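You operate a simulated robot arm through the tools that you are given. There is no shell and no other tool. Be economical: measure what you need, move in short steps, check, and stop when the job is done.

Carry out the task below with a simulated two-armed robot. There is one attempt and no reset: what you move stays moved.

JOB
Pick up the gold filter from the slat conveyor with one hand, pass it to the other hand and put it on the shelf under the short bench. Set down upright: filter.

Only the result counts: the job must be done as asked and must still hold three seconds after the hand-in. Knocking over, shifting, dropping, spilling or breaking anything else fails it.

ROBOT AND FRAMES
Two 6-joint arms with two-finger parallel grippers on one trunk, on a base that drives. Base frame: it is fixed to the floor where the robot stands at the start and does not move with it; the origin is under the middle of the robot, x ahead of it, y to its left, z up; the surface under the hand at the start is at about z = 800. Lengths are in mm, angles in degrees, forces in N, time in s.
The left shoulder is at the start at [280, 185, 1080], the right one opposite. With the tool pointing down near the work surface each hand reaches from about 540 to 940 mm from the robot's upright axis, wherever it stands, measured 20 degrees to its own side. Places, roughly: shelf under the short bench [-4000, -700, 400]. Payload 1.57 kg a hand.
The TCP of each hand is the grasp point between the finger pads, 30 mm short of the fingertips. In the tool frame z runs along the fingers and y along their closing line. Largest opening 80 mm; finger width 17, thickness 12; the body of the gripper, 40 by 82 mm, starts 80 mm behind the TCP.
Orientation is that of the tool frame in the base frame, as a unit quaternion [w, x, y, z]. With the fingers straight down and closing along the base's y, the tool's x points along the base's -x, its y along +y and its z along -z.

CONTROLS
- The arms move only by the tool nudge_tool. It takes "left_rows", "right_rows" or both (then of equal length, played together; a hand with none holds still); each is a list of rows, each a list of 7 numbers: the turn, a rotation vector about the tool's x, y, z in degrees, then the shift along the tool's x, y, z in mm, then the opening, from 0 (shut) to 1 (fully open). In form: [[wx, wy, wz, dx, dy, dz, jaw], ...]. A call has 1 to 12 rows; each row shifts and turns the commanded pose from where the row before left it, along the tool's axes as they then stand. A row lasts 0.2 s, in which the tool goes at most 50 mm and 8.6 degrees; a call with a longer step from one row to the next is refused whole, and so is a gripper value outside its range. Where a pose cannot be reached the arm comes as near as it can. A force on the tool above 40 N (or 10 N above the force at the start of the call, whichever is more), or a blocked arm, ends the call early, and 0.2 s more pass. The fingers move at their own pace (about 153 mm/s each) and stop on an object; they squeeze with about 21 N. The grip force told is the motor's: it shows also when the fingers shut on nothing. Time passes only in rows, and 0.2 s behind the last, so rows that do not move let the fingers close. It gives the time, the measured TCP pose, the force on the tool (base axes), the opening and the grip force at its end, in the units of the frame above (readings bear some noise), with the torque about the TCP (base axes, N m) and any sound that the robot's microphone picked up.
- Cameras (640 x 400 px; columns grow to the right, rows downward): "scene" is now at [227.8, -32.1, 1517.5]; the picture's right is [-0.44, -0.90, 0.00], its down [-0.69, 0.33, -0.64] and it looks along [0.58, -0.28, -0.77] (base axes); focal length 279 px, centre (320, 200). "left" rides on the left gripper at [72, 7, -122] in its tool frame; the picture's right is [-0.09, 1.00, 0.00], its down [-0.84, -0.08, -0.54] and it looks along [-0.54, -0.05, 0.84] (tool axes); focal length 238 px, centre (320, 200). "right" rides on the right gripper at [72, -7, -122] in its tool frame; the picture's right is [0.09, 1.00, 0.00], its down [-0.84, 0.08, -0.54] and it looks along [-0.54, 0.05, 0.84] (tool axes); focal length 238 px, centre (320, 200). There is no depth. A picture from a camera that has moved, and an enlarged one, comes with that camera's place and axes in the base frame and with its lens.
- camera(camera): a new picture of that camera. It takes no simulated time.
- move_column(by): slides the trunk up (or, below 0, down) by that many mm; the arms and the scene camera ride with it, the base frame stays. It gives what a move gives, with no picture.
- drive_base(legs): drives the robot by 1 to 6 legs, each [ahead, turn to the left] in mm and degrees, along the robot's own axes; the way and the turn of a leg run together, so that a leg with both is an arc; at most 1500 mm and 180 degrees a leg. The arms and the cameras ride along, it lands a little off, and it stops where it bumps. It gives what a move gives.
- turn_head(pan, tilt): turns the head with the scene camera to pan (to the left, within 86 degrees either way) and tilt (down, from -29 to 69), counted from straight ahead of the robot. It gives what a move gives.
- close_up(camera, box): a new picture of the part [left, top, right, bottom] of that camera's present view, enlarged. It takes no simulated time.
- sign_off(): hands the job in; it is judged then, once.

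Work in short steps. Places have to be worked out from the pictures, the camera data and where the tool is seen: move nearer, look again, correct. Check each grasp and each placing, and mend what went wrong. You have 120 turns and 108 pictures in all, those below and enlarged ones among them. Open the grippers and draw the arms clear of the work before you hand the job in, unless the task says otherwise; then end with one line.

The tools are called after "Emit:" as name(argument=value, ...) on one line, values as JSON. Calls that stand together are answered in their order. nudge_tool: Moves the arms, as the interface text tells. Its arguments: {"type":"object","properties":{"left_rows":{"type":"array","items":{"type":"array","items":{"type":"number"}}},"right_rows":{"type":"array","items":{"type":"array","items":{"type":"number"}}}},"required":[]} The other tools are called the same way: move_column (by) slides the trunk up or down; drive_base (legs) drives the base; turn_head (pan, tilt) turns the head that bears the scene camera; camera (camera) takes a picture; close_up (camera, box) takes an enlarged picture of a part of a camera's view; sign_off () hands the job in.

At the start:

```text
time_s: 0.0
left_position: [566.7, 31.2, 1099.7]
left_tcp_rot: [0.0, 0.001, 1.0, 0.0]
left_wrist_force: [0.2, -0.3, 0.5]
left_moment: [0.0, -0.05, 0.02]
left_opening: 79.9
left_grip_force: 0.1
right_position: [412.3, -447.7, 1090.1]
right_tcp_rot: [0.0, 0.001, 1.0, 0.0]
right_wrist_force: [-0.1, -0.4, 0.5]
right_moment: [0.01, 0.02, 0.02]
right_opening: 80.1
right_grip_force: 0.1
trunk travel left (down, up): [-775.0, 215.0]
robot x, y, heading: [-0.3, -1.5, 0.2]
head pan, tilt: [-25.9, 50.1]
```

scene: 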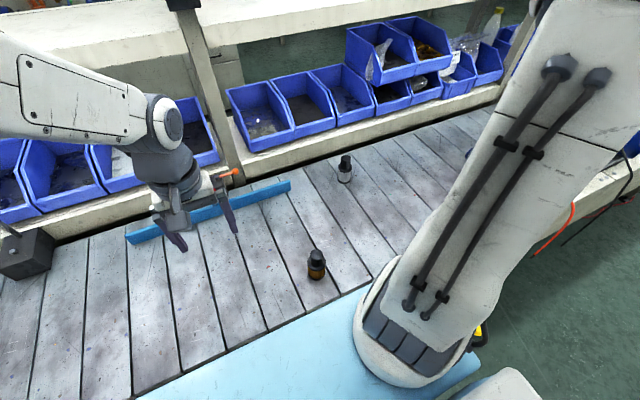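
right: 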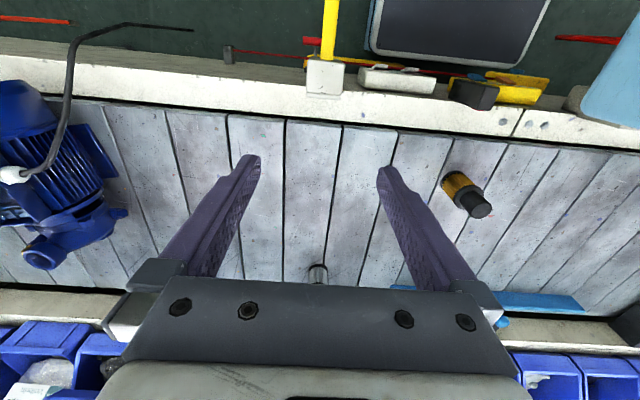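
left: 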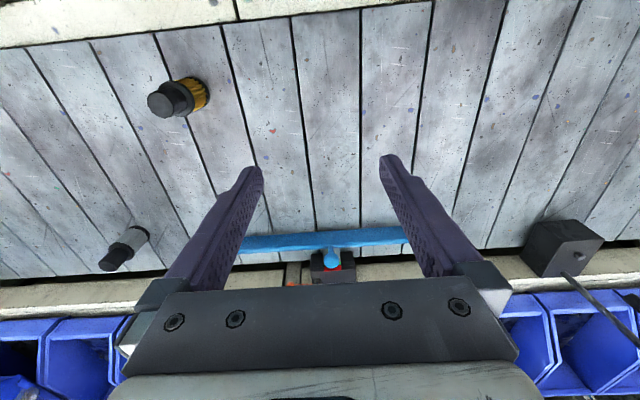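

The filter stands near (535, -160) by two views, with the black cap on top. I'll look closer to measure its height.

Emit:
close_up(camera="left", box=[120, 50, 280, 150])

Emit:
close_up(camera="scene", box=[260, 130, 420, 300])

Emit:
close_up(camera="right", box=[400, 140, 560, 240])

```text
4.00 times, centred on (200, 100) of left
camera zoom: at [494.2, 35.6, 1222.7], right [0.09, 1.0, 0.0], down [0.84, -0.08, 0.54], along [0.54, -0.05, -0.84], focal length 953 px, centre (800, 600)
```

zoom: 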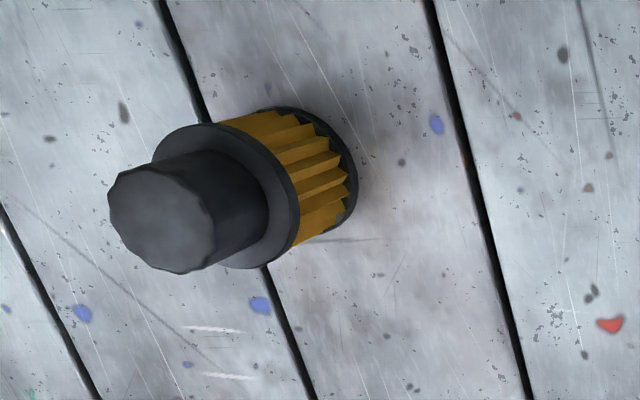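

```text
2.35 times, centred on (340, 215) of scene
camera zoom: at [227.8, -32.1, 1517.5], right [-0.44, -0.9, 0.0], down [-0.69, 0.33, -0.64], along [0.58, -0.28, -0.77], focal length 657 px, centre (273, 165)
```

zoom: 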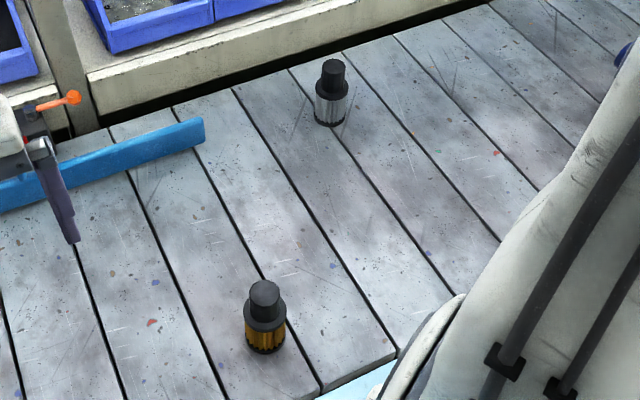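

```text
4.00 times, centred on (480, 190) of right
camera zoom: at [341.1, -454.5, 1214.0], right [-0.09, 1.0, 0.0], down [0.84, 0.08, 0.54], along [0.54, 0.05, -0.84], focal length 953 px, centre (-320, 240)
```

zoom: 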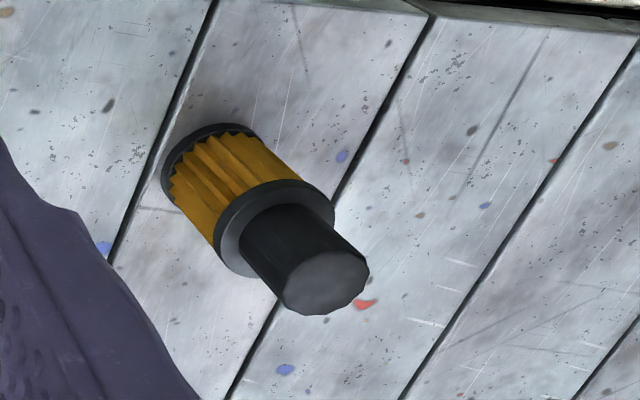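

Triangulation puts the filter at about (540, -172), base z≈803 and cap top z≈900. I move the left hand aside and bring the right hand above the filter.

Emit:
nudge_tool(left_rows=[[0, 0, 0, 0, 20, -8, 1], [0, 0, 0, 0, 20, -8, 1], [0, 0, 0, 0, 20, -8, 1], [0, 0, 0, 0, 20, -8, 1], [0, 0, 0, 0, 20, -8, 1], [0, 0, 0, 0, 20, -8, 1], [0, 0, 0, 0, 20, -8, 1], [0, 0, 0, 0, 0, 0, 1]], right_rows=[[0, 0, 0, -18.3, 39.4, 17, 1], [0, 0, 0, -18.3, 39.4, 17, 1], [0, 0, 0, -18.3, 39.4, 17, 1], [0, 0, 0, -18.3, 39.4, 17, 1], [0, 0, 0, -18.3, 39.4, 17, 1], [0, 0, 0, -18.3, 39.4, 17, 1], [0, 0, 0, -18.3, 39.4, 17, 1], [0, 0, 0, 0, 0, 0, 1]])

Emit:
camera(camera="right")

Emit:
camera(camera="scene")

```text
time_s: 1.8
left_position: [566.4, 168.7, 1154.8]
left_tcp_rot: [0.001, 0.0, 1.0, 0.0]
left_wrist_force: [0.4, -0.1, -0.1]
left_moment: [-0.01, 0.0, 0.03]
left_opening: 80.2
left_grip_force: 0.0
right_position: [548.6, -173.0, 973.5]
right_tcp_rot: [0.001, 0.0, 1.0, 0.0]
right_wrist_force: [1.1, 0.4, 0.2]
right_moment: [-0.04, 0.04, 0.03]
right_opening: 79.9
right_grip_force: 0.1
right hand out of reach, approached as far as the arm can: row 4
trunk travel left (down, up): [-775.0, 215.0]
robot x, y, heading: [0.5, 2.9, 0.0]
head pan, tilt: [-25.9, 50.1]
```

```text
101 pictures are left
camera right: at [476.2, -180.1, 1096.9], right [-0.09, 1.0, 0.0], down [0.84, 0.08, 0.54], along [0.54, 0.05, -0.84], focal length 238 px, centre (320, 200)
```

right: 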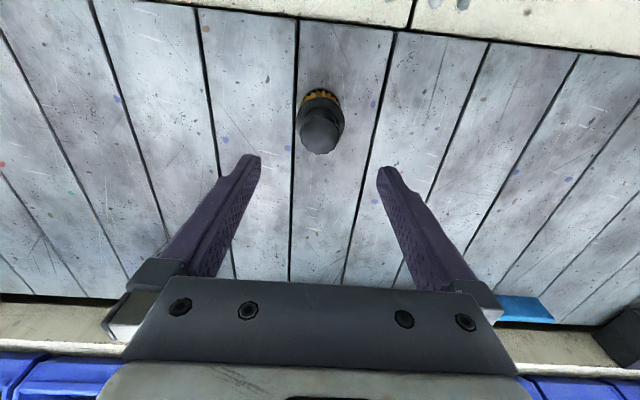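

```text
100 pictures are left
camera scene: at [228.0, -31.7, 1517.5], right [-0.44, -0.9, 0.0], down [-0.69, 0.33, -0.64], along [0.58, -0.28, -0.77], focal length 279 px, centre (320, 200)
```

scene: 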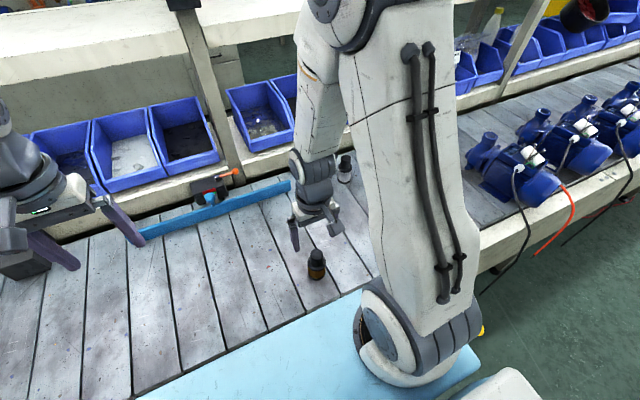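

The cap is seen at about (537, -174), but the right arm is at its inner reach limit. I back the base 80 mm to get comfortable room.

Emit:
drive_base(legs=[[-80, 0]])

```text
time_s: 2.9
left_position: [486.1, 167.7, 1154.9]
left_tcp_rot: [0.001, 0.001, 1.0, 0.0]
left_wrist_force: [0.0, 0.1, -0.6]
left_moment: [0.04, 0.04, 0.0]
left_opening: 80.2
left_grip_force: 0.1
right_position: [468.0, -174.6, 974.3]
right_tcp_rot: [0.001, 0.001, 1.0, 0.0]
right_wrist_force: [-0.1, -0.5, -0.1]
right_moment: [-0.03, 0.04, 0.03]
right_opening: 80.1
right_grip_force: 0.0
trunk travel left (down, up): [-775.0, 215.0]
robot x, y, heading: [-81.2, -0.1, 0.2]
head pan, tilt: [-25.9, 50.1]
```

Now I move the right hand 69 mm ahead to above the cap, staying at this height.

Emit:
nudge_tool(right_rows=[[0, 0, 0, -35, 0, 0, 1], [0, 0, 0, -34, 0, 0, 1], [0, 0, 0, 0, 0, 0, 1]])

Emit:
camera(camera="right")

```text
time_s: 3.6
left_position: [486.3, 168.0, 1155.4]
left_tcp_rot: [0.0, 0.0, 1.0, 0.0]
left_wrist_force: [1.0, 0.2, 0.5]
left_moment: [0.01, 0.0, 0.01]
left_opening: 79.9
left_grip_force: 0.1
right_position: [538.5, -175.5, 973.8]
right_tcp_rot: [-0.001, 0.0, 1.0, 0.001]
right_wrist_force: [0.6, 0.4, 0.1]
right_moment: [-0.01, 0.03, 0.02]
right_opening: 80.1
right_grip_force: 0.1
trunk travel left (down, up): [-775.0, 215.0]
robot x, y, heading: [-80.4, -0.7, -0.0]
head pan, tilt: [-25.9, 50.1]
```

```text
99 pictures are left
camera right: at [467.1, -182.4, 1097.4], right [-0.09, 1.0, 0.0], down [0.84, 0.08, 0.54], along [0.54, 0.05, -0.84], focal length 238 px, centre (320, 200)
```

right: 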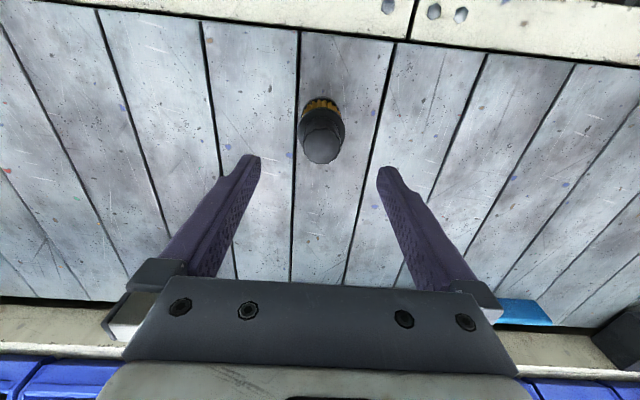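

Aligned to within 1–2 mm. The shoulder ring top is at about z 859, so I descend to TCP z≈896 (tips ~866) and close on the cap.

Emit:
nudge_tool(right_rows=[[0, 0, 0, 0, 1, 40, 1], [0, 0, 0, 0, 0, 38, 1], [0, 0, 0, 0, 0, 0, 1]])

Emit:
camera(camera="right")

Emit:
close_up(camera="scene", box=[240, 150, 400, 300])

```text
time_s: 4.5
left_position: [486.5, 167.4, 1154.2]
left_tcp_rot: [0.0, 0.001, 1.0, -0.001]
left_wrist_force: [-0.4, -0.6, -0.5]
left_moment: [0.0, 0.01, 0.0]
left_opening: 79.7
left_grip_force: 0.0
right_position: [536.7, -175.9, 897.2]
right_tcp_rot: [-0.001, 0.0, 1.0, 0.001]
right_wrist_force: [0.9, -0.2, 1.1]
right_moment: [-0.01, -0.02, -0.02]
right_opening: 79.9
right_grip_force: 0.1
trunk travel left (down, up): [-775.0, 215.0]
robot x, y, heading: [-79.9, -0.5, 0.2]
head pan, tilt: [-25.9, 50.1]
```

```text
98 pictures are left
camera right: at [465.5, -181.6, 1020.2], right [-0.09, 1.0, 0.0], down [0.84, 0.08, 0.54], along [0.54, 0.05, -0.84], focal length 238 px, centre (320, 200)
```

right: 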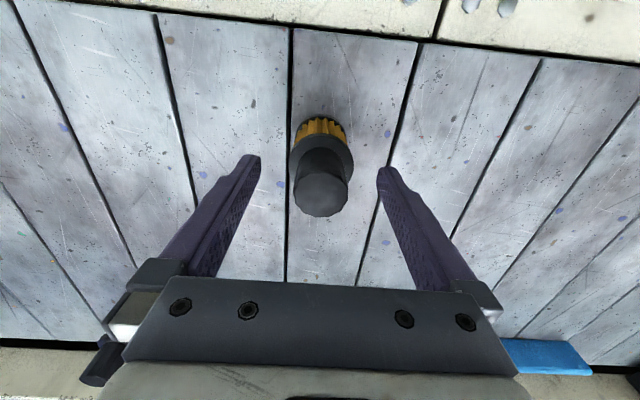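

```text
2.67 times, centred on (320, 225) of scene
camera zoom: at [148.5, -32.3, 1517.4], right [-0.44, -0.9, 0.0], down [-0.69, 0.34, -0.64], along [0.58, -0.28, -0.77], focal length 744 px, centre (320, 133)
```

zoom: 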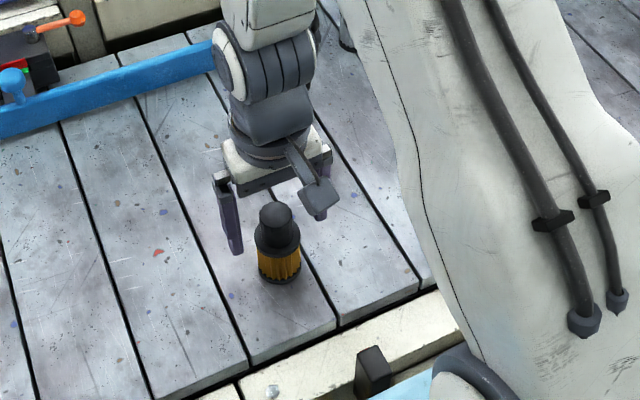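

Centred on the cap. I lower 2 mm more, close and check the grip.

Emit:
nudge_tool(right_rows=[[0, 0, 0, 0, 1, 2, 1], [0, 0, 0, 0, 0, 0, 0], [0, 0, 0, 0, 0, 0, 0], [0, 0, 0, 0, 0, 0, 0]])

Emit:
camera(camera="right")

```text
time_s: 5.5
left_position: [486.8, 168.9, 1153.4]
left_tcp_rot: [0.0, 0.001, 1.0, 0.0]
left_wrist_force: [0.8, -0.9, 0.2]
left_moment: [0.0, 0.03, -0.04]
left_opening: 80.1
left_grip_force: 0.1
right_position: [537.5, -172.6, 895.3]
right_tcp_rot: [0.001, 0.001, 1.0, -0.001]
right_wrist_force: [0.2, -0.9, -0.1]
right_moment: [-0.06, 0.01, -0.02]
right_opening: 32.0
right_grip_force: 21.3
trunk travel left (down, up): [-775.0, 215.0]
robot x, y, heading: [-79.0, 1.9, 0.1]
head pan, tilt: [-25.9, 50.1]
```

```text
96 pictures are left
camera right: at [465.4, -180.2, 1018.0], right [-0.09, 1.0, 0.0], down [0.84, 0.08, 0.54], along [0.54, 0.05, -0.84], focal length 238 px, centre (320, 200)
```

right: 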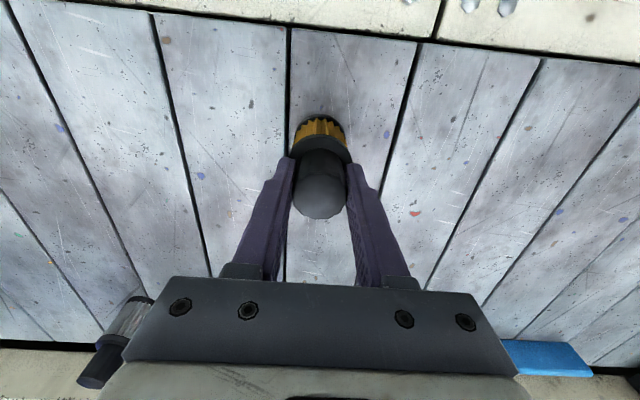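

Firm grip at 32 mm on the cap. I lift it straight up 150 mm and look.

Emit:
nudge_tool(right_rows=[[0, 0, 0, 0, 0, -20, 0], [0, 0, 0, 0, 0, -30, 0], [0, 0, 0, 0, 0, -30, 0], [0, 0, 0, 0, 0, -30, 0], [0, 0, 0, 0, 0, -40, 0], [0, 0, 0, 0, 0, -40, 0], [0, 0, 0, 0, 0, 0, 0]])

Emit:
camera(camera="scene")

Emit:
camera(camera="right")

```text
time_s: 7.0
left_position: [486.8, 168.1, 1153.8]
left_tcp_rot: [0.0, 0.001, 1.0, 0.0]
left_wrist_force: [-0.9, -0.1, 0.4]
left_moment: [0.02, -0.02, 0.0]
left_opening: 80.2
left_grip_force: 0.1
right_position: [538.7, -170.6, 1083.8]
right_tcp_rot: [0.0, 0.0, 1.0, 0.0]
right_wrist_force: [0.4, -1.0, 0.8]
right_moment: [0.0, -0.02, 0.01]
right_opening: 0.0
right_grip_force: 21.0
trunk travel left (down, up): [-775.0, 215.0]
robot x, y, heading: [-80.1, -0.6, 0.1]
head pan, tilt: [-25.9, 50.1]
```

```text
95 pictures are left
camera scene: at [147.9, -32.2, 1517.5], right [-0.44, -0.9, 0.0], down [-0.69, 0.34, -0.64], along [0.58, -0.28, -0.77], focal length 279 px, centre (320, 200)
```

scene: 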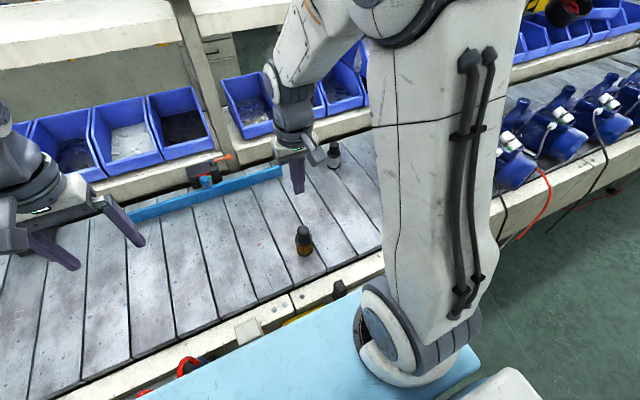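

```text
94 pictures are left
camera right: at [466.4, -177.9, 1207.2], right [-0.09, 1.0, 0.0], down [0.84, 0.08, 0.54], along [0.54, 0.05, -0.84], focal length 238 px, centre (320, 200)
```

right: 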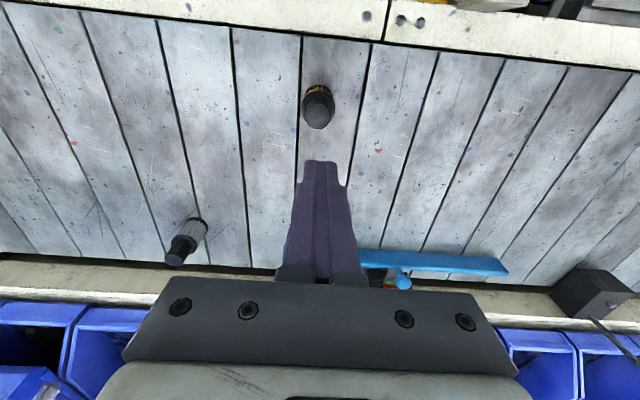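

The filter slipped out of the grip (the cap is slippery) and is still standing in place. I take a close look to check its pose before a deeper grip on the gold body.

Emit:
close_up(camera="right", box=[260, 60, 380, 140])

Emit:
close_up(camera="scene", box=[260, 180, 360, 270])

```text
5.00 times, centred on (320, 100) of right
camera zoom: at [466.4, -177.9, 1207.2], right [-0.09, 1.0, 0.0], down [0.84, 0.08, 0.54], along [0.54, 0.05, -0.84], focal length 1192 px, centre (320, 700)
```

zoom: 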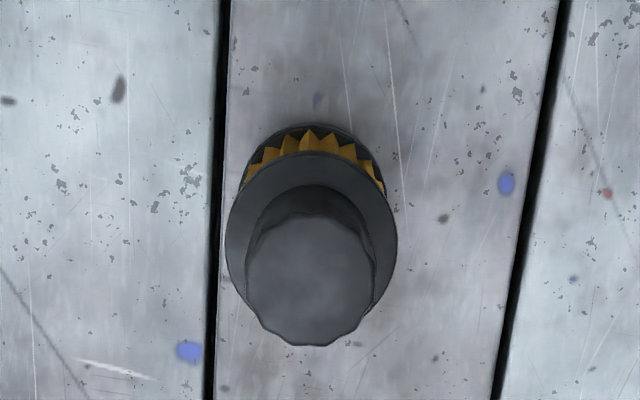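

```text
4.44 times, centred on (310, 225) of scene
camera zoom: at [147.9, -32.2, 1517.5], right [-0.44, -0.9, 0.0], down [-0.69, 0.34, -0.64], along [0.58, -0.28, -0.77], focal length 1240 px, centre (364, 89)
```

zoom: 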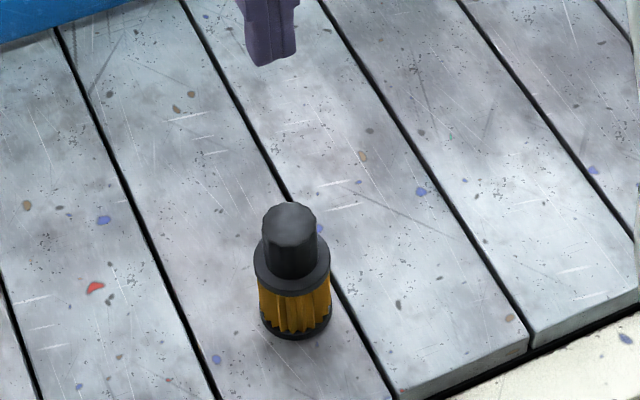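

It stands unmoved at about (539, -173). I open the hand and go down around the ring to TCP z≈840.

Emit:
nudge_tool(right_rows=[[0, 0, 0, 0, -1.5, 0, 1], [0, 0, 0, 0, -1, 0, 1], [0, 0, 0, 0, 0, 50, 1], [0, 0, 0, 0, 0, 50, 1], [0, 0, 0, 0, 0, 50, 1], [0, 0, 0, 0, 0, 50, 1], [0, 0, 0, 0, 0, 24, 1], [0, 0, 0, 0, 0, 19, 1], [0, 0, 0, 0, 0, 0, 1]])

Emit:
camera(camera="right")

```text
time_s: 9.1
left_position: [485.9, 168.1, 1153.7]
left_tcp_rot: [0.0, 0.001, 1.0, 0.0]
left_wrist_force: [0.4, 0.4, 0.9]
left_moment: [-0.01, 0.0, -0.02]
left_opening: 80.4
left_grip_force: 0.0
right_position: [538.5, -176.9, 839.7]
right_tcp_rot: [0.0, 0.001, 1.0, -0.001]
right_wrist_force: [-0.2, -0.4, -0.3]
right_moment: [0.01, 0.02, 0.0]
right_opening: 80.2
right_grip_force: 0.1
trunk travel left (down, up): [-775.0, 215.0]
robot x, y, heading: [-76.1, -0.9, -0.0]
head pan, tilt: [-25.9, 50.1]
```

```text
91 pictures are left
camera right: at [465.1, -182.7, 962.9], right [-0.09, 1.0, 0.0], down [0.84, 0.08, 0.54], along [0.54, 0.05, -0.84], focal length 238 px, centre (320, 200)
```

right: 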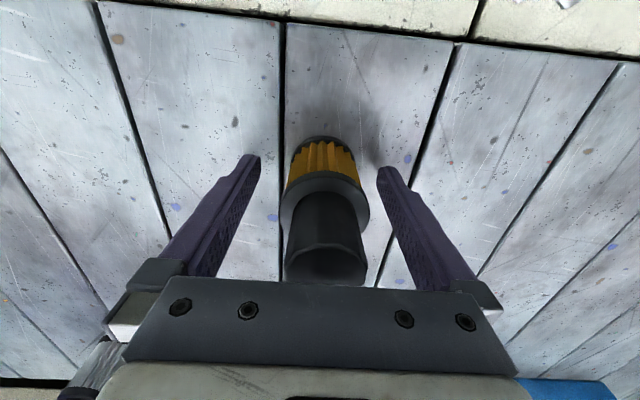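

Fingers straddle the body. I correct 2.5 mm in y, close, then lift 12 mm gently and check the opening.

Emit:
nudge_tool(right_rows=[[0, 0, 0, 0, 2.5, 0, 1], [0, 0, 0, 0, 0, 0, 0], [0, 0, 0, 0, 0, 0, 0], [0, 0, 0, 0, 0, 0, 0], [0, 0, 0, 0, 0, -2, 0], [0, 0, 0, 0, 0, -4, 0], [0, 0, 0, 0, 0, -4, 0], [0, 0, 0, 0, 0, -2, 0], [0, 0, 0, 0, 0, 0, 0], [0, 0, 0, 0, 0, 0, 0]])

Emit:
camera(camera="right")

```text
time_s: 11.2
left_position: [486.3, 168.1, 1153.1]
left_tcp_rot: [0.0, 0.001, 1.0, 0.0]
left_wrist_force: [-0.7, 0.3, -0.1]
left_moment: [0.0, 0.02, 0.0]
left_opening: 80.1
left_grip_force: 0.0
right_position: [536.0, -171.6, 853.6]
right_tcp_rot: [-0.001, 0.0, 1.0, 0.0]
right_wrist_force: [0.6, -0.3, -1.0]
right_moment: [0.0, 0.03, -0.01]
right_opening: 46.4
right_grip_force: 21.0
trunk travel left (down, up): [-775.0, 215.0]
robot x, y, heading: [-77.7, -2.5, -0.2]
head pan, tilt: [-25.9, 50.1]
```

```text
90 pictures are left
camera right: at [464.8, -178.5, 975.6], right [-0.09, 1.0, 0.0], down [0.84, 0.08, 0.54], along [0.54, 0.05, -0.84], focal length 238 px, centre (320, 200)
```

right: 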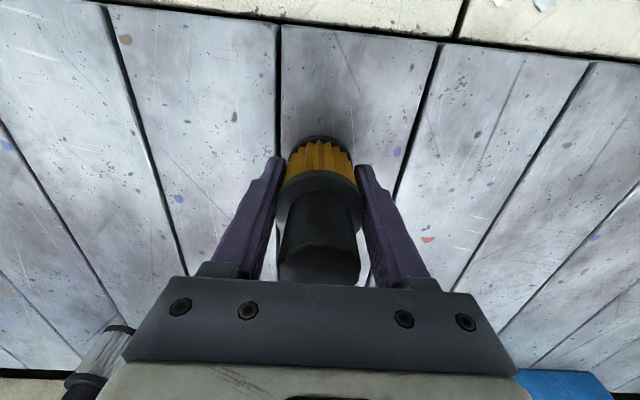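

The filter's place in the hand is unchanged after the rise, so it seems lifted (46 mm opening). I continue up gently and check again.

Emit:
nudge_tool(right_rows=[[0, 0, 0, 0, 0, -5, 0], [0, 0, 0, 0, 0, -10, 0], [0, 0, 0, 0, 0, -15, 0], [0, 0, 0, 0, 0, -20, 0], [0, 0, 0, 0, 0, -20, 0], [0, 0, 0, 0, 0, -15, 0], [0, 0, 0, 0, 0, -10, 0], [0, 0, 0, 0, 0, -5, 0], [0, 0, 0, 0, 0, 0, 0]])

Emit:
camera(camera="right")

Emit:
camera(camera="scene")

```text
time_s: 13.2
left_position: [487.0, 168.5, 1153.4]
left_tcp_rot: [0.0, 0.001, 1.0, 0.0]
left_wrist_force: [-0.1, -0.2, 0.5]
left_moment: [0.0, -0.03, -0.03]
left_opening: 80.0
left_grip_force: 0.2
right_position: [535.5, -172.3, 953.4]
right_tcp_rot: [-0.001, 0.0, 1.0, -0.001]
right_wrist_force: [-0.7, 0.4, -1.1]
right_moment: [-0.04, -0.02, -0.03]
right_opening: 46.0
right_grip_force: 20.5
trunk travel left (down, up): [-775.0, 215.0]
robot x, y, heading: [-81.8, -1.1, 0.2]
head pan, tilt: [-25.9, 50.1]
```

```text
89 pictures are left
camera right: at [463.6, -178.6, 1076.3], right [-0.09, 1.0, 0.0], down [0.84, 0.08, 0.54], along [0.54, 0.05, -0.84], focal length 238 px, centre (320, 200)
```

right: 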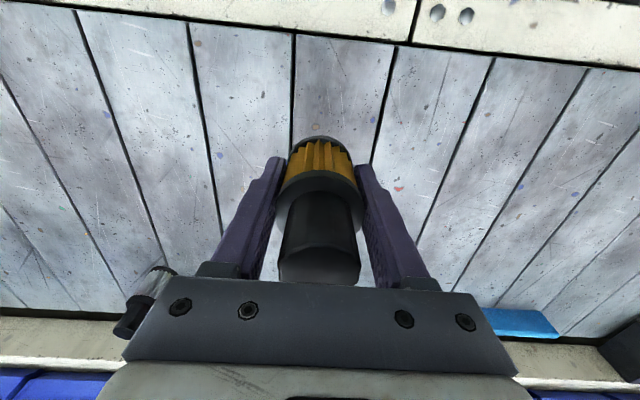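

```text
88 pictures are left
camera scene: at [148.2, -32.3, 1517.5], right [-0.44, -0.9, 0.0], down [-0.69, 0.34, -0.64], along [0.58, -0.28, -0.77], focal length 279 px, centre (320, 200)
```

scene: 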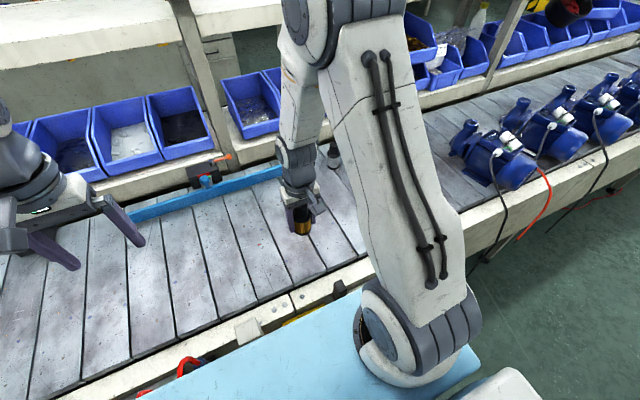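

The lift holds. Now I turn the left hand so its fingers point to the right (-y), while the right hand carries the filter slowly up.

Emit:
nudge_tool(left_rows=[[8.18, 0, 0, 0, 0, 0, 1], [8.18, 0, 0, 0, 0, 0, 1], [8.18, 0, 0, 0, 0, 0, 1], [8.18, 0, 0, 0, 0, 0, 1], [8.18, 0, 0, 0, 0, 0, 1], [8.18, 0, 0, 0, 0, 0, 1], [8.18, 0, 0, 0, 0, 0, 1], [8.18, 0, 0, 0, 0, 0, 1], [8.18, 0, 0, 0, 0, 0, 1], [8.18, 0, 0, 0, 0, 0, 1], [8.2, 0, 0, 0, 0, 0, 1], [0, 0, 0, 0, 0, 0, 1]], right_rows=[[0, 0, 0, 0, 0, -5, 0], [0, 0, 0, 0, 0, -10, 0], [0, 0, 0, 0, 0, -12, 0], [0, 0, 0, 0, 0, -12, 0], [0, 0, 0, 0, 0, -12, 0], [0, 0, 0, 0, 0, -12, 0], [0, 0, 0, 0, 0, -12, 0], [0, 0, 0, 0, 0, -12, 0], [0, 0, 0, 0, 0, -10, 0], [0, 0, 0, 0, 0, -5, 0], [0, 0, 0, 0, 0, 0, 0], [0, 0, 0, 0, 0, 0, 0]])

Emit:
camera(camera="scene")

```text
time_s: 15.8
left_position: [487.0, 167.8, 1153.0]
left_tcp_rot: [0.0, 0.0, -0.706, 0.708]
left_wrist_force: [-0.1, -0.1, -0.2]
left_moment: [0.0, 0.0, -0.01]
left_opening: 80.0
left_grip_force: 0.0
right_position: [538.0, -172.6, 1054.6]
right_tcp_rot: [0.0, 0.001, 1.0, 0.0]
right_wrist_force: [-0.4, -0.3, -1.7]
right_moment: [-0.01, 0.0, 0.01]
right_opening: 45.9
right_grip_force: 20.6
trunk travel left (down, up): [-775.0, 215.0]
robot x, y, heading: [-78.2, 4.2, -0.1]
head pan, tilt: [-25.9, 50.1]
```

```text
87 pictures are left
camera scene: at [148.4, -32.1, 1517.5], right [-0.44, -0.9, 0.0], down [-0.69, 0.34, -0.64], along [0.58, -0.28, -0.77], focal length 279 px, centre (320, 200)
```

scene: 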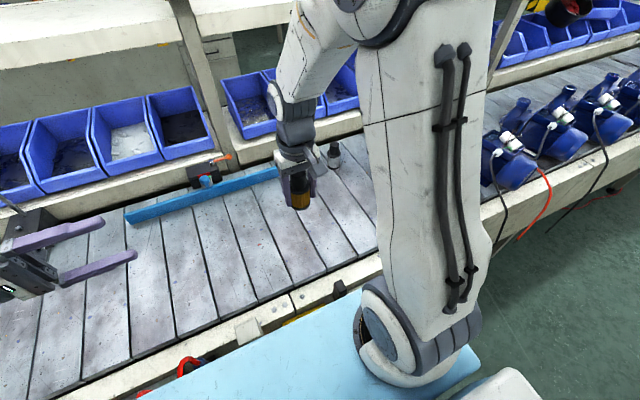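

Left fingers now point to -y. I roll it -90° about its axis so it closes along x with the camera on top.

Emit:
nudge_tool(left_rows=[[0, 0, -8.18, 0, 0, 0, 1], [0, 0, -8.18, 0, 0, 0, 1], [0, 0, -8.18, 0, 0, 0, 1], [0, 0, -8.18, 0, 0, 0, 1], [0, 0, -8.18, 0, 0, 0, 1], [0, 0, -8.18, 0, 0, 0, 1], [0, 0, -8.18, 0, 0, 0, 1], [0, 0, -8.18, 0, 0, 0, 1], [0, 0, -8.18, 0, 0, 0, 1], [0, 0, -8.18, 0, 0, 0, 1], [0, 0, -8.2, 0, 0, 0, 1], [0, 0, 0, 0, 0, 0, 1]])

Emit:
camera(camera="left")

Emit:
turn_head(pan=0, tilt=40)

Emit:
camera(camera="scene")

```text
time_s: 18.4
left_position: [486.7, 169.1, 1153.5]
left_tcp_rot: [0.501, 0.5, -0.5, 0.499]
left_wrist_force: [0.0, -0.3, 0.6]
left_moment: [0.0, 0.01, -0.01]
left_opening: 80.3
left_grip_force: 0.0
right_position: [537.1, -173.4, 1055.2]
right_tcp_rot: [0.0, 0.001, 1.0, 0.001]
right_wrist_force: [0.5, 0.8, -1.6]
right_moment: [0.02, -0.03, 0.01]
right_opening: 46.0
right_grip_force: 21.5
trunk travel left (down, up): [-775.0, 215.0]
robot x, y, heading: [-79.0, -0.2, -0.2]
head pan, tilt: [-25.9, 50.1]
```

```text
86 pictures are left
camera left: at [479.9, 291.2, 1227.0], right [-1.0, 0.0, -0.09], down [0.08, 0.54, -0.84], along [0.05, -0.84, -0.54], focal length 238 px, centre (320, 200)
```

left: 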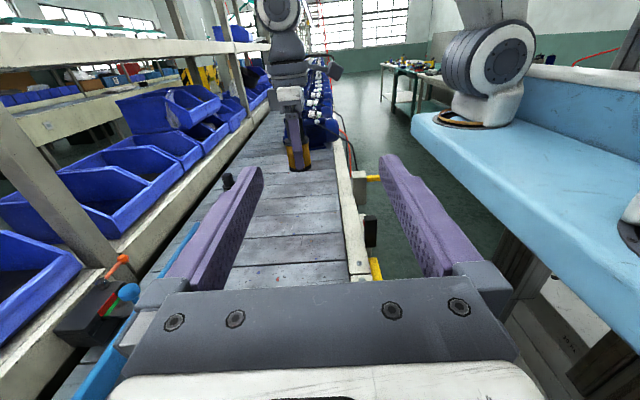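

```text
time_s: 19.4
left_position: [486.9, 169.2, 1154.7]
left_tcp_rot: [0.5, 0.5, -0.5, 0.5]
left_wrist_force: [0.1, -1.1, -0.2]
left_moment: [0.0, 0.01, 0.0]
left_opening: 80.2
left_grip_force: 0.1
right_position: [537.4, -172.4, 1055.7]
right_tcp_rot: [0.0, 0.0, 1.0, 0.0]
right_wrist_force: [0.0, 0.6, -1.1]
right_moment: [0.02, -0.02, 0.0]
right_opening: 45.9
right_grip_force: 21.0
trunk travel left (down, up): [-775.0, 215.0]
robot x, y, heading: [-81.3, -1.7, 0.1]
head pan, tilt: [0.0, 40.0]
```

```text
85 pictures are left
camera scene: at [164.0, 1.3, 1531.7], right [0.0, -1.0, 0.0], down [-0.64, 0.0, -0.77], along [0.77, 0.0, -0.64], focal length 279 px, centre (320, 200)
```

scene: 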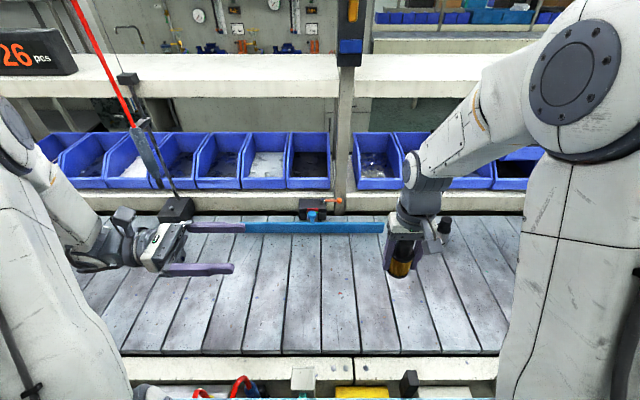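

Now I bring the left hand in line with the gold body: (537, 30, 1046), still clear of the right hand.

Emit:
nudge_tool(left_rows=[[0, 0, 0, -27, -12.5, 34, 1], [0, 0, 0, -27, -12.5, 35, 1], [0, 0, 0, -27, -12.5, 35, 1], [0, 0, 0, -27, -12.5, 35, 1], [0, 0, 0, 0, 0, 0, 1]])

Emit:
camera(camera="left")

```text
time_s: 20.6
left_position: [538.5, 29.5, 1045.3]
left_tcp_rot: [-0.5, -0.5, 0.5, -0.5]
left_wrist_force: [-0.8, 0.1, 0.4]
left_moment: [-0.01, 0.01, -0.01]
left_opening: 80.0
left_grip_force: 0.2
right_position: [536.5, -173.1, 1055.4]
right_tcp_rot: [0.0, 0.001, 1.0, 0.0]
right_wrist_force: [0.5, -1.3, -1.8]
right_moment: [0.0, 0.01, 0.04]
right_opening: 45.9
right_grip_force: 21.2
trunk travel left (down, up): [-775.0, 215.0]
robot x, y, heading: [-82.1, 1.3, -0.2]
head pan, tilt: [0.0, 40.0]
```

```text
84 pictures are left
camera left: at [531.0, 152.0, 1118.4], right [-1.0, 0.0, -0.09], down [0.08, 0.54, -0.84], along [0.05, -0.84, -0.54], focal length 238 px, centre (320, 200)
```

left: 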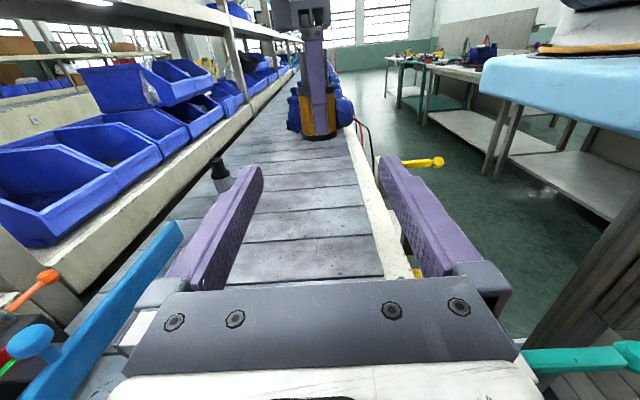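

Let me zoom in on the held filter to determine the gold zone's height.

Emit:
close_up(camera="left", box=[270, 40, 370, 150])

```text
3.64 times, centred on (320, 95) of left
camera zoom: at [531.0, 152.0, 1118.4], right [-1.0, 0.0, -0.09], down [0.08, 0.54, -0.84], along [0.05, -0.84, -0.54], focal length 867 px, centre (320, 582)
```

zoom: 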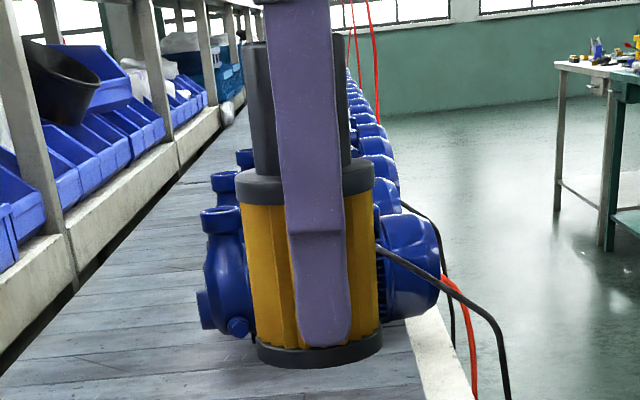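

Gold zone spans about z 1016–1067 centred at x≈539, so the left hand at z 1045 is right. I advance 130 mm and check.

Emit:
nudge_tool(left_rows=[[0, 0, 0, 0, 0, 32, 1], [0, 0, 0, 0, 0, 34, 1], [0, 0, 0, 0, 0, 34, 1], [0, 0, 0, 0, 0, 30, 1], [0, 0, 0, 0, 0, 0, 1]])

Emit:
camera(camera="left")

Emit:
close_up(camera="scene", box=[280, 130, 480, 310])

```text
time_s: 21.8
left_position: [536.3, -100.5, 1045.3]
left_tcp_rot: [0.501, 0.5, -0.501, 0.499]
left_wrist_force: [-0.6, -0.4, 1.1]
left_moment: [0.01, -0.01, 0.04]
left_opening: 79.7
left_grip_force: 0.0
right_position: [536.7, -172.6, 1054.5]
right_tcp_rot: [0.0, 0.001, 1.0, 0.001]
right_wrist_force: [0.7, 0.2, -1.3]
right_moment: [0.02, 0.01, -0.01]
right_opening: 46.0
right_grip_force: 20.9
trunk travel left (down, up): [-775.0, 215.0]
robot x, y, heading: [-81.4, -2.0, -0.3]
head pan, tilt: [0.0, 40.0]
```

```text
82 pictures are left
camera left: at [528.2, 21.5, 1118.6], right [-1.0, 0.0, -0.09], down [0.08, 0.54, -0.84], along [0.05, -0.84, -0.54], focal length 238 px, centre (320, 200)
```

left: 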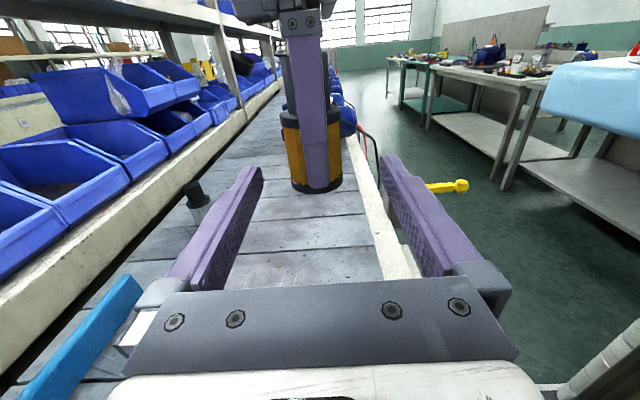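

```text
2.22 times, centred on (380, 220) of scene
camera zoom: at [164.0, 1.1, 1531.8], right [0.0, -1.0, 0.0], down [-0.64, 0.0, -0.77], along [0.77, 0.0, -0.64], focal length 620 px, centre (187, 156)
```

zoom: 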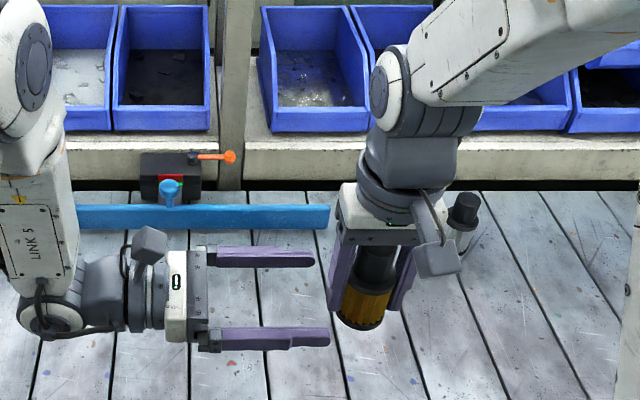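

Aligned. I advance the last 72 mm in small steps, straddling the right finger.

Emit:
nudge_tool(left_rows=[[0, 0, 0, 0, -1, 20, 1], [0, 0, 0, 0, -1, 20, 1], [0, 0, 0, 0, 0, 20, 1], [0, 0, 0, 0, 0, 12, 1], [0, 0, 0, 0, 0, 0, 1]])

Emit:
camera(camera="left")

Emit:
close_up(camera="scene", box=[280, 130, 480, 310])

```text
time_s: 22.9
left_position: [537.6, -172.8, 1044.9]
left_tcp_rot: [-0.5, -0.5, 0.5, -0.5]
left_wrist_force: [0.4, 0.1, 0.2]
left_moment: [0.03, 0.03, 0.01]
left_opening: 79.9
left_grip_force: 0.1
right_position: [538.3, -172.8, 1055.2]
right_tcp_rot: [0.0, 0.0, 1.0, 0.0]
right_wrist_force: [0.0, 0.5, -1.3]
right_moment: [0.01, 0.02, 0.01]
right_opening: 46.2
right_grip_force: 20.8
trunk travel left (down, up): [-775.0, 215.0]
robot x, y, heading: [-76.2, 2.1, -0.2]
head pan, tilt: [0.0, 40.0]
```

```text
80 pictures are left
camera left: at [530.7, -50.6, 1118.3], right [-1.0, 0.0, -0.09], down [0.08, 0.54, -0.84], along [0.05, -0.84, -0.54], focal length 238 px, centre (320, 200)
```

left: 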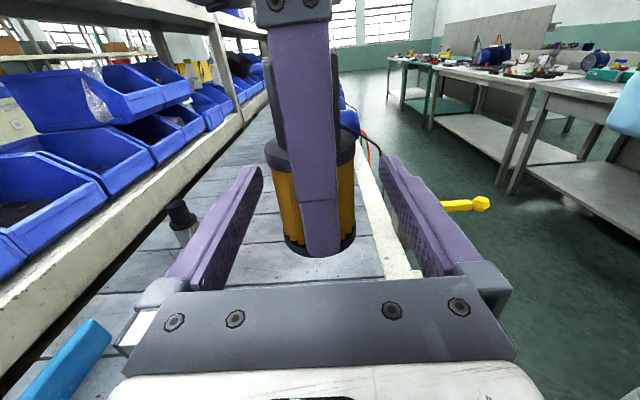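

```text
2.22 times, centred on (380, 220) of scene
camera zoom: at [164.0, 1.2, 1531.8], right [0.0, -1.0, 0.0], down [-0.64, 0.0, -0.77], along [0.77, 0.0, -0.64], focal length 620 px, centre (187, 156)
```

zoom: 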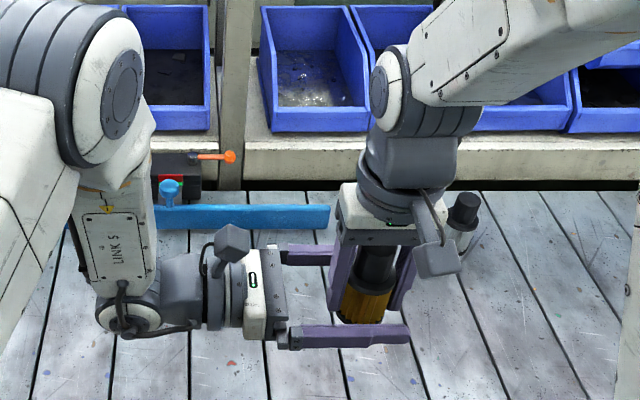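

Positioned well around the gold body. I close the left hand.

Emit:
nudge_tool(left_rows=[[0, 0, 0, 0, 0, 0, 0], [0, 0, 0, 0, 0, 0, 0], [0, 0, 0, 0, 0, 0, 0]])

Emit:
camera(camera="left")

```text
time_s: 23.8
left_position: [538.9, -173.0, 1046.2]
left_tcp_rot: [0.499, 0.5, -0.5, 0.501]
left_wrist_force: [16.1, -4.4, -4.4]
left_moment: [-0.03, -0.13, -0.11]
left_opening: 46.6
left_grip_force: 21.5
right_position: [536.4, -172.7, 1054.5]
right_tcp_rot: [-0.003, 0.0, 1.0, 0.0]
right_wrist_force: [-14.3, 4.0, 4.9]
right_moment: [0.07, 0.28, 0.1]
right_opening: 46.1
right_grip_force: 20.9
trunk travel left (down, up): [-775.0, 215.0]
robot x, y, heading: [-78.2, -4.7, 0.0]
head pan, tilt: [0.0, 40.0]
```

```text
78 pictures are left
camera left: at [531.4, -50.3, 1118.3], right [-1.0, 0.0, -0.09], down [0.08, 0.54, -0.84], along [0.05, -0.84, -0.54], focal length 238 px, centre (320, 200)
```

left: 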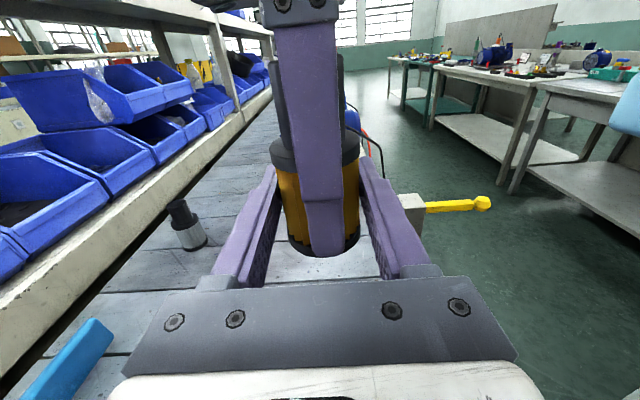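

Both hands hold it, with ~15 N of mutual strain along x. I relax the left by ~1.5 mm in +x before releasing the right.

Emit:
nudge_tool(left_rows=[[0, 0, 0, 0, -1.0, 0, 0], [0, 0, 0, 0, 0, 0, 0]])

```text
time_s: 24.4
left_position: [539.5, -172.0, 1045.5]
left_tcp_rot: [0.499, 0.5, -0.5, 0.501]
left_wrist_force: [14.0, -3.6, -4.1]
left_moment: [-0.05, -0.17, -0.06]
left_opening: 46.5
left_grip_force: 21.1
right_position: [536.9, -172.2, 1054.7]
right_tcp_rot: [-0.001, 0.001, 1.0, 0.0]
right_wrist_force: [-14.3, 3.7, 3.0]
right_moment: [0.08, 0.25, 0.1]
right_opening: 46.1
right_grip_force: 20.6
trunk travel left (down, up): [-775.0, 215.0]
robot x, y, heading: [-82.1, -0.1, 0.1]
head pan, tilt: [0.0, 40.0]
```

Strain stays harmless. I open the right hand while the left holds.

Emit:
nudge_tool(right_rows=[[0, 0, 0, 0, 0, 0, 1], [0, 0, 0, 0, 0, 0, 1], [0, 0, 0, 0, 0, 0, 1]])

Emit:
camera(camera="left")

```text
time_s: 25.1
left_position: [539.2, -171.8, 1045.0]
left_tcp_rot: [-0.5, -0.5, 0.5, -0.5]
left_wrist_force: [-0.1, 0.1, -0.3]
left_moment: [0.0, -0.01, -0.01]
left_opening: 46.4
left_grip_force: 21.1
right_position: [536.9, -173.0, 1054.8]
right_tcp_rot: [0.0, 0.001, 1.0, 0.0]
right_wrist_force: [-0.1, 0.2, 1.0]
right_moment: [-0.01, -0.02, -0.03]
right_opening: 80.2
right_grip_force: 0.1
trunk travel left (down, up): [-775.0, 215.0]
robot x, y, heading: [-78.8, -2.4, -0.2]
head pan, tilt: [0.0, 40.0]
```

```text
77 pictures are left
camera left: at [531.9, -50.5, 1118.6], right [-1.0, 0.0, -0.09], down [0.08, 0.54, -0.84], along [0.05, -0.84, -0.54], focal length 238 px, centre (320, 200)
```

left: 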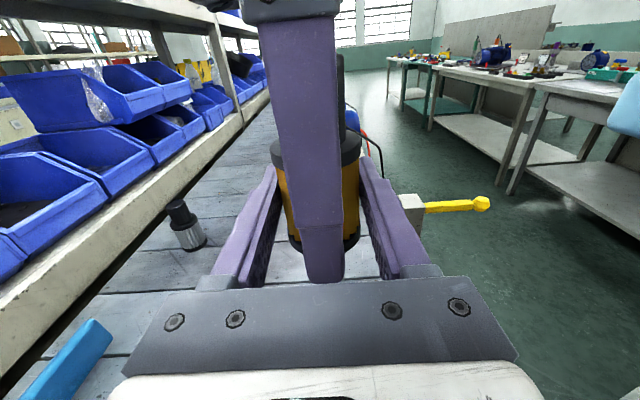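

The left hand holds it alone. I raise the right hand straight up 150 mm.

Emit:
nudge_tool(right_rows=[[0, 0, 0, 0, 0, -20, 1], [0, 0, 0, 0, 0, -30, 1], [0, 0, 0, 0, 0, -40, 1], [0, 0, 0, 0, 0, -40, 1], [0, 0, 0, 0, 0, -30, 1], [0, 0, 0, 0, -40, 0, 1], [0, 0, 0, 0, -40, 0, 1], [0, 0, 0, 0, -40, 0, 1], [0, 0, 0, 0, 0, 0, 1]])

Emit:
camera(camera="left")

Emit:
turn_head(pan=-70, tilt=25)

Emit:
camera(camera="scene")

```text
time_s: 27.1
left_position: [540.0, -173.3, 1045.6]
left_tcp_rot: [-0.5, -0.5, 0.5, -0.499]
left_wrist_force: [-0.1, 0.6, 0.6]
left_moment: [-0.01, 0.04, 0.05]
left_opening: 46.3
left_grip_force: 20.8
right_position: [539.5, -292.2, 1213.5]
right_tcp_rot: [0.0, 0.001, 1.0, 0.0]
right_wrist_force: [0.6, 0.2, 0.0]
right_moment: [0.03, 0.0, 0.0]
right_opening: 79.8
right_grip_force: 0.0
trunk travel left (down, up): [-775.0, 215.0]
robot x, y, heading: [-78.6, -1.3, 0.0]
head pan, tilt: [0.0, 40.0]
```

```text
76 pictures are left
camera left: at [532.0, -50.6, 1118.5], right [-1.0, 0.0, -0.09], down [0.08, 0.54, -0.84], along [0.05, -0.84, -0.54], focal length 238 px, centre (320, 200)
```

left: 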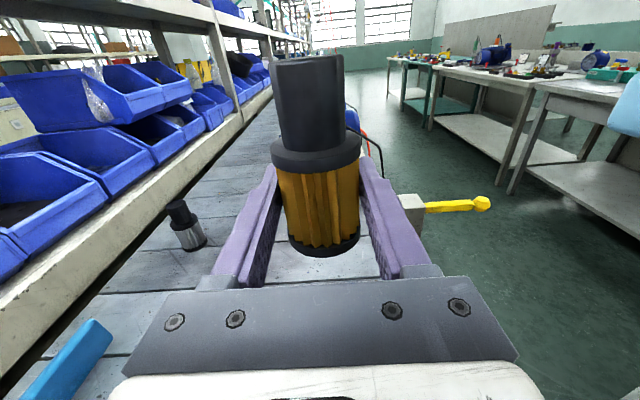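

```text
time_s: 28.6
left_position: [539.2, -172.6, 1045.6]
left_tcp_rot: [-0.5, -0.5, 0.5, -0.5]
left_wrist_force: [-0.5, 0.7, -0.1]
left_moment: [0.01, 0.01, -0.02]
left_opening: 46.4
left_grip_force: 21.4
right_position: [538.9, -292.1, 1213.7]
right_tcp_rot: [-0.001, 0.001, 1.0, 0.0]
right_wrist_force: [0.3, 0.6, -1.0]
right_moment: [-0.02, -0.03, 0.02]
right_opening: 79.8
right_grip_force: 0.1
trunk travel left (down, up): [-775.0, 215.0]
robot x, y, heading: [-79.6, 5.8, -0.1]
head pan, tilt: [-70.0, 25.0]
```

```text
75 pictures are left
camera scene: at [110.5, -85.3, 1555.1], right [-0.94, -0.34, 0.0], down [-0.14, 0.4, -0.91], along [0.31, -0.85, -0.42], focal length 279 px, centre (320, 200)
```

scene: 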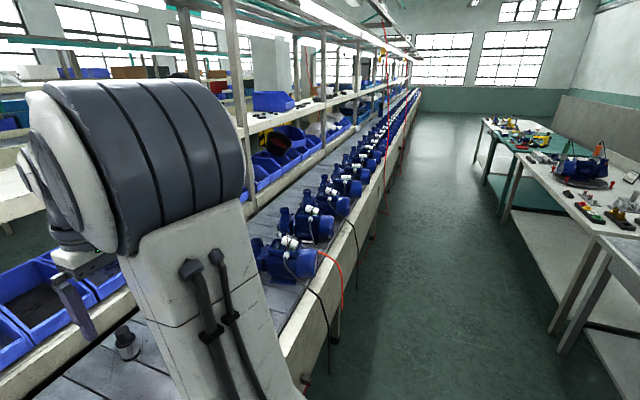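

The filter is upright in the left hand. Before driving, I look to both sides (as far back as possible) to check the room behind.

Emit:
turn_head(pan=-86, tilt=25)

Emit:
camera(camera="scene")

Emit:
turn_head(pan=86, tilt=25)

Emit:
camera(camera="scene")

```text
time_s: 29.4
left_position: [538.3, -171.8, 1046.7]
left_tcp_rot: [0.5, 0.5, -0.5, 0.5]
left_wrist_force: [0.2, 0.4, 0.2]
left_moment: [-0.01, 0.04, 0.0]
left_opening: 46.3
left_grip_force: 20.9
right_position: [538.8, -291.7, 1213.3]
right_tcp_rot: [0.0, 0.001, 1.0, -0.001]
right_wrist_force: [-0.1, 0.2, 0.0]
right_moment: [0.0, 0.01, -0.02]
right_opening: 79.9
right_grip_force: 0.2
trunk travel left (down, up): [-775.0, 215.0]
robot x, y, heading: [-80.1, -1.4, -0.2]
head pan, tilt: [-85.9, 25.0]
```

```text
74 pictures are left
camera scene: at [85.5, -90.6, 1555.1], right [-1.0, -0.07, 0.0], down [-0.03, 0.42, -0.91], along [0.06, -0.9, -0.42], focal length 279 px, centre (320, 200)
```

scene: 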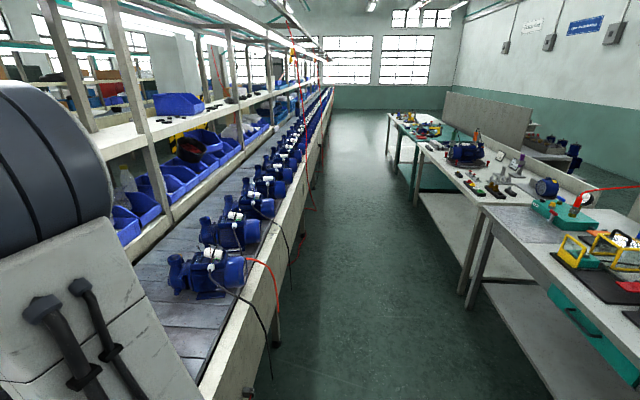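

```text
time_s: 31.9
left_position: [539.2, -171.5, 1045.7]
left_tcp_rot: [-0.5, -0.5, 0.5, -0.5]
left_wrist_force: [-0.2, -0.3, 0.8]
left_moment: [-0.02, 0.04, 0.01]
left_opening: 46.5
left_grip_force: 20.9
right_position: [539.5, -292.6, 1213.5]
right_tcp_rot: [0.0, 0.001, 1.0, -0.001]
right_wrist_force: [-0.6, 0.2, 0.4]
right_moment: [-0.01, 0.02, 0.01]
right_opening: 80.0
right_grip_force: 0.1
trunk travel left (down, up): [-775.0, 215.0]
robot x, y, heading: [-81.3, 2.1, 0.1]
head pan, tilt: [85.9, 25.0]
```

```text
73 pictures are left
camera scene: at [85.7, 93.2, 1555.1], right [1.0, -0.07, 0.0], down [-0.03, -0.42, -0.91], along [0.07, 0.9, -0.42], focal length 279 px, centre (320, 200)
```

scene: 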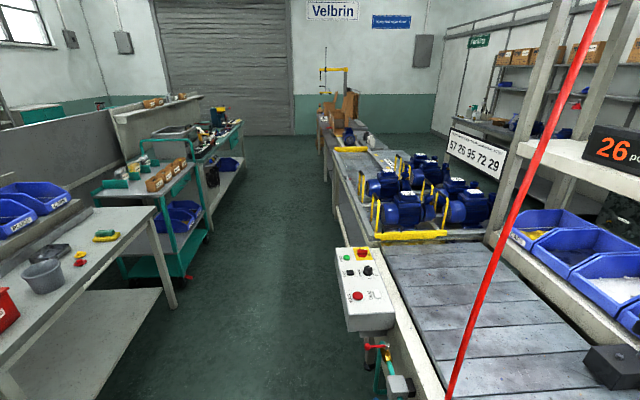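

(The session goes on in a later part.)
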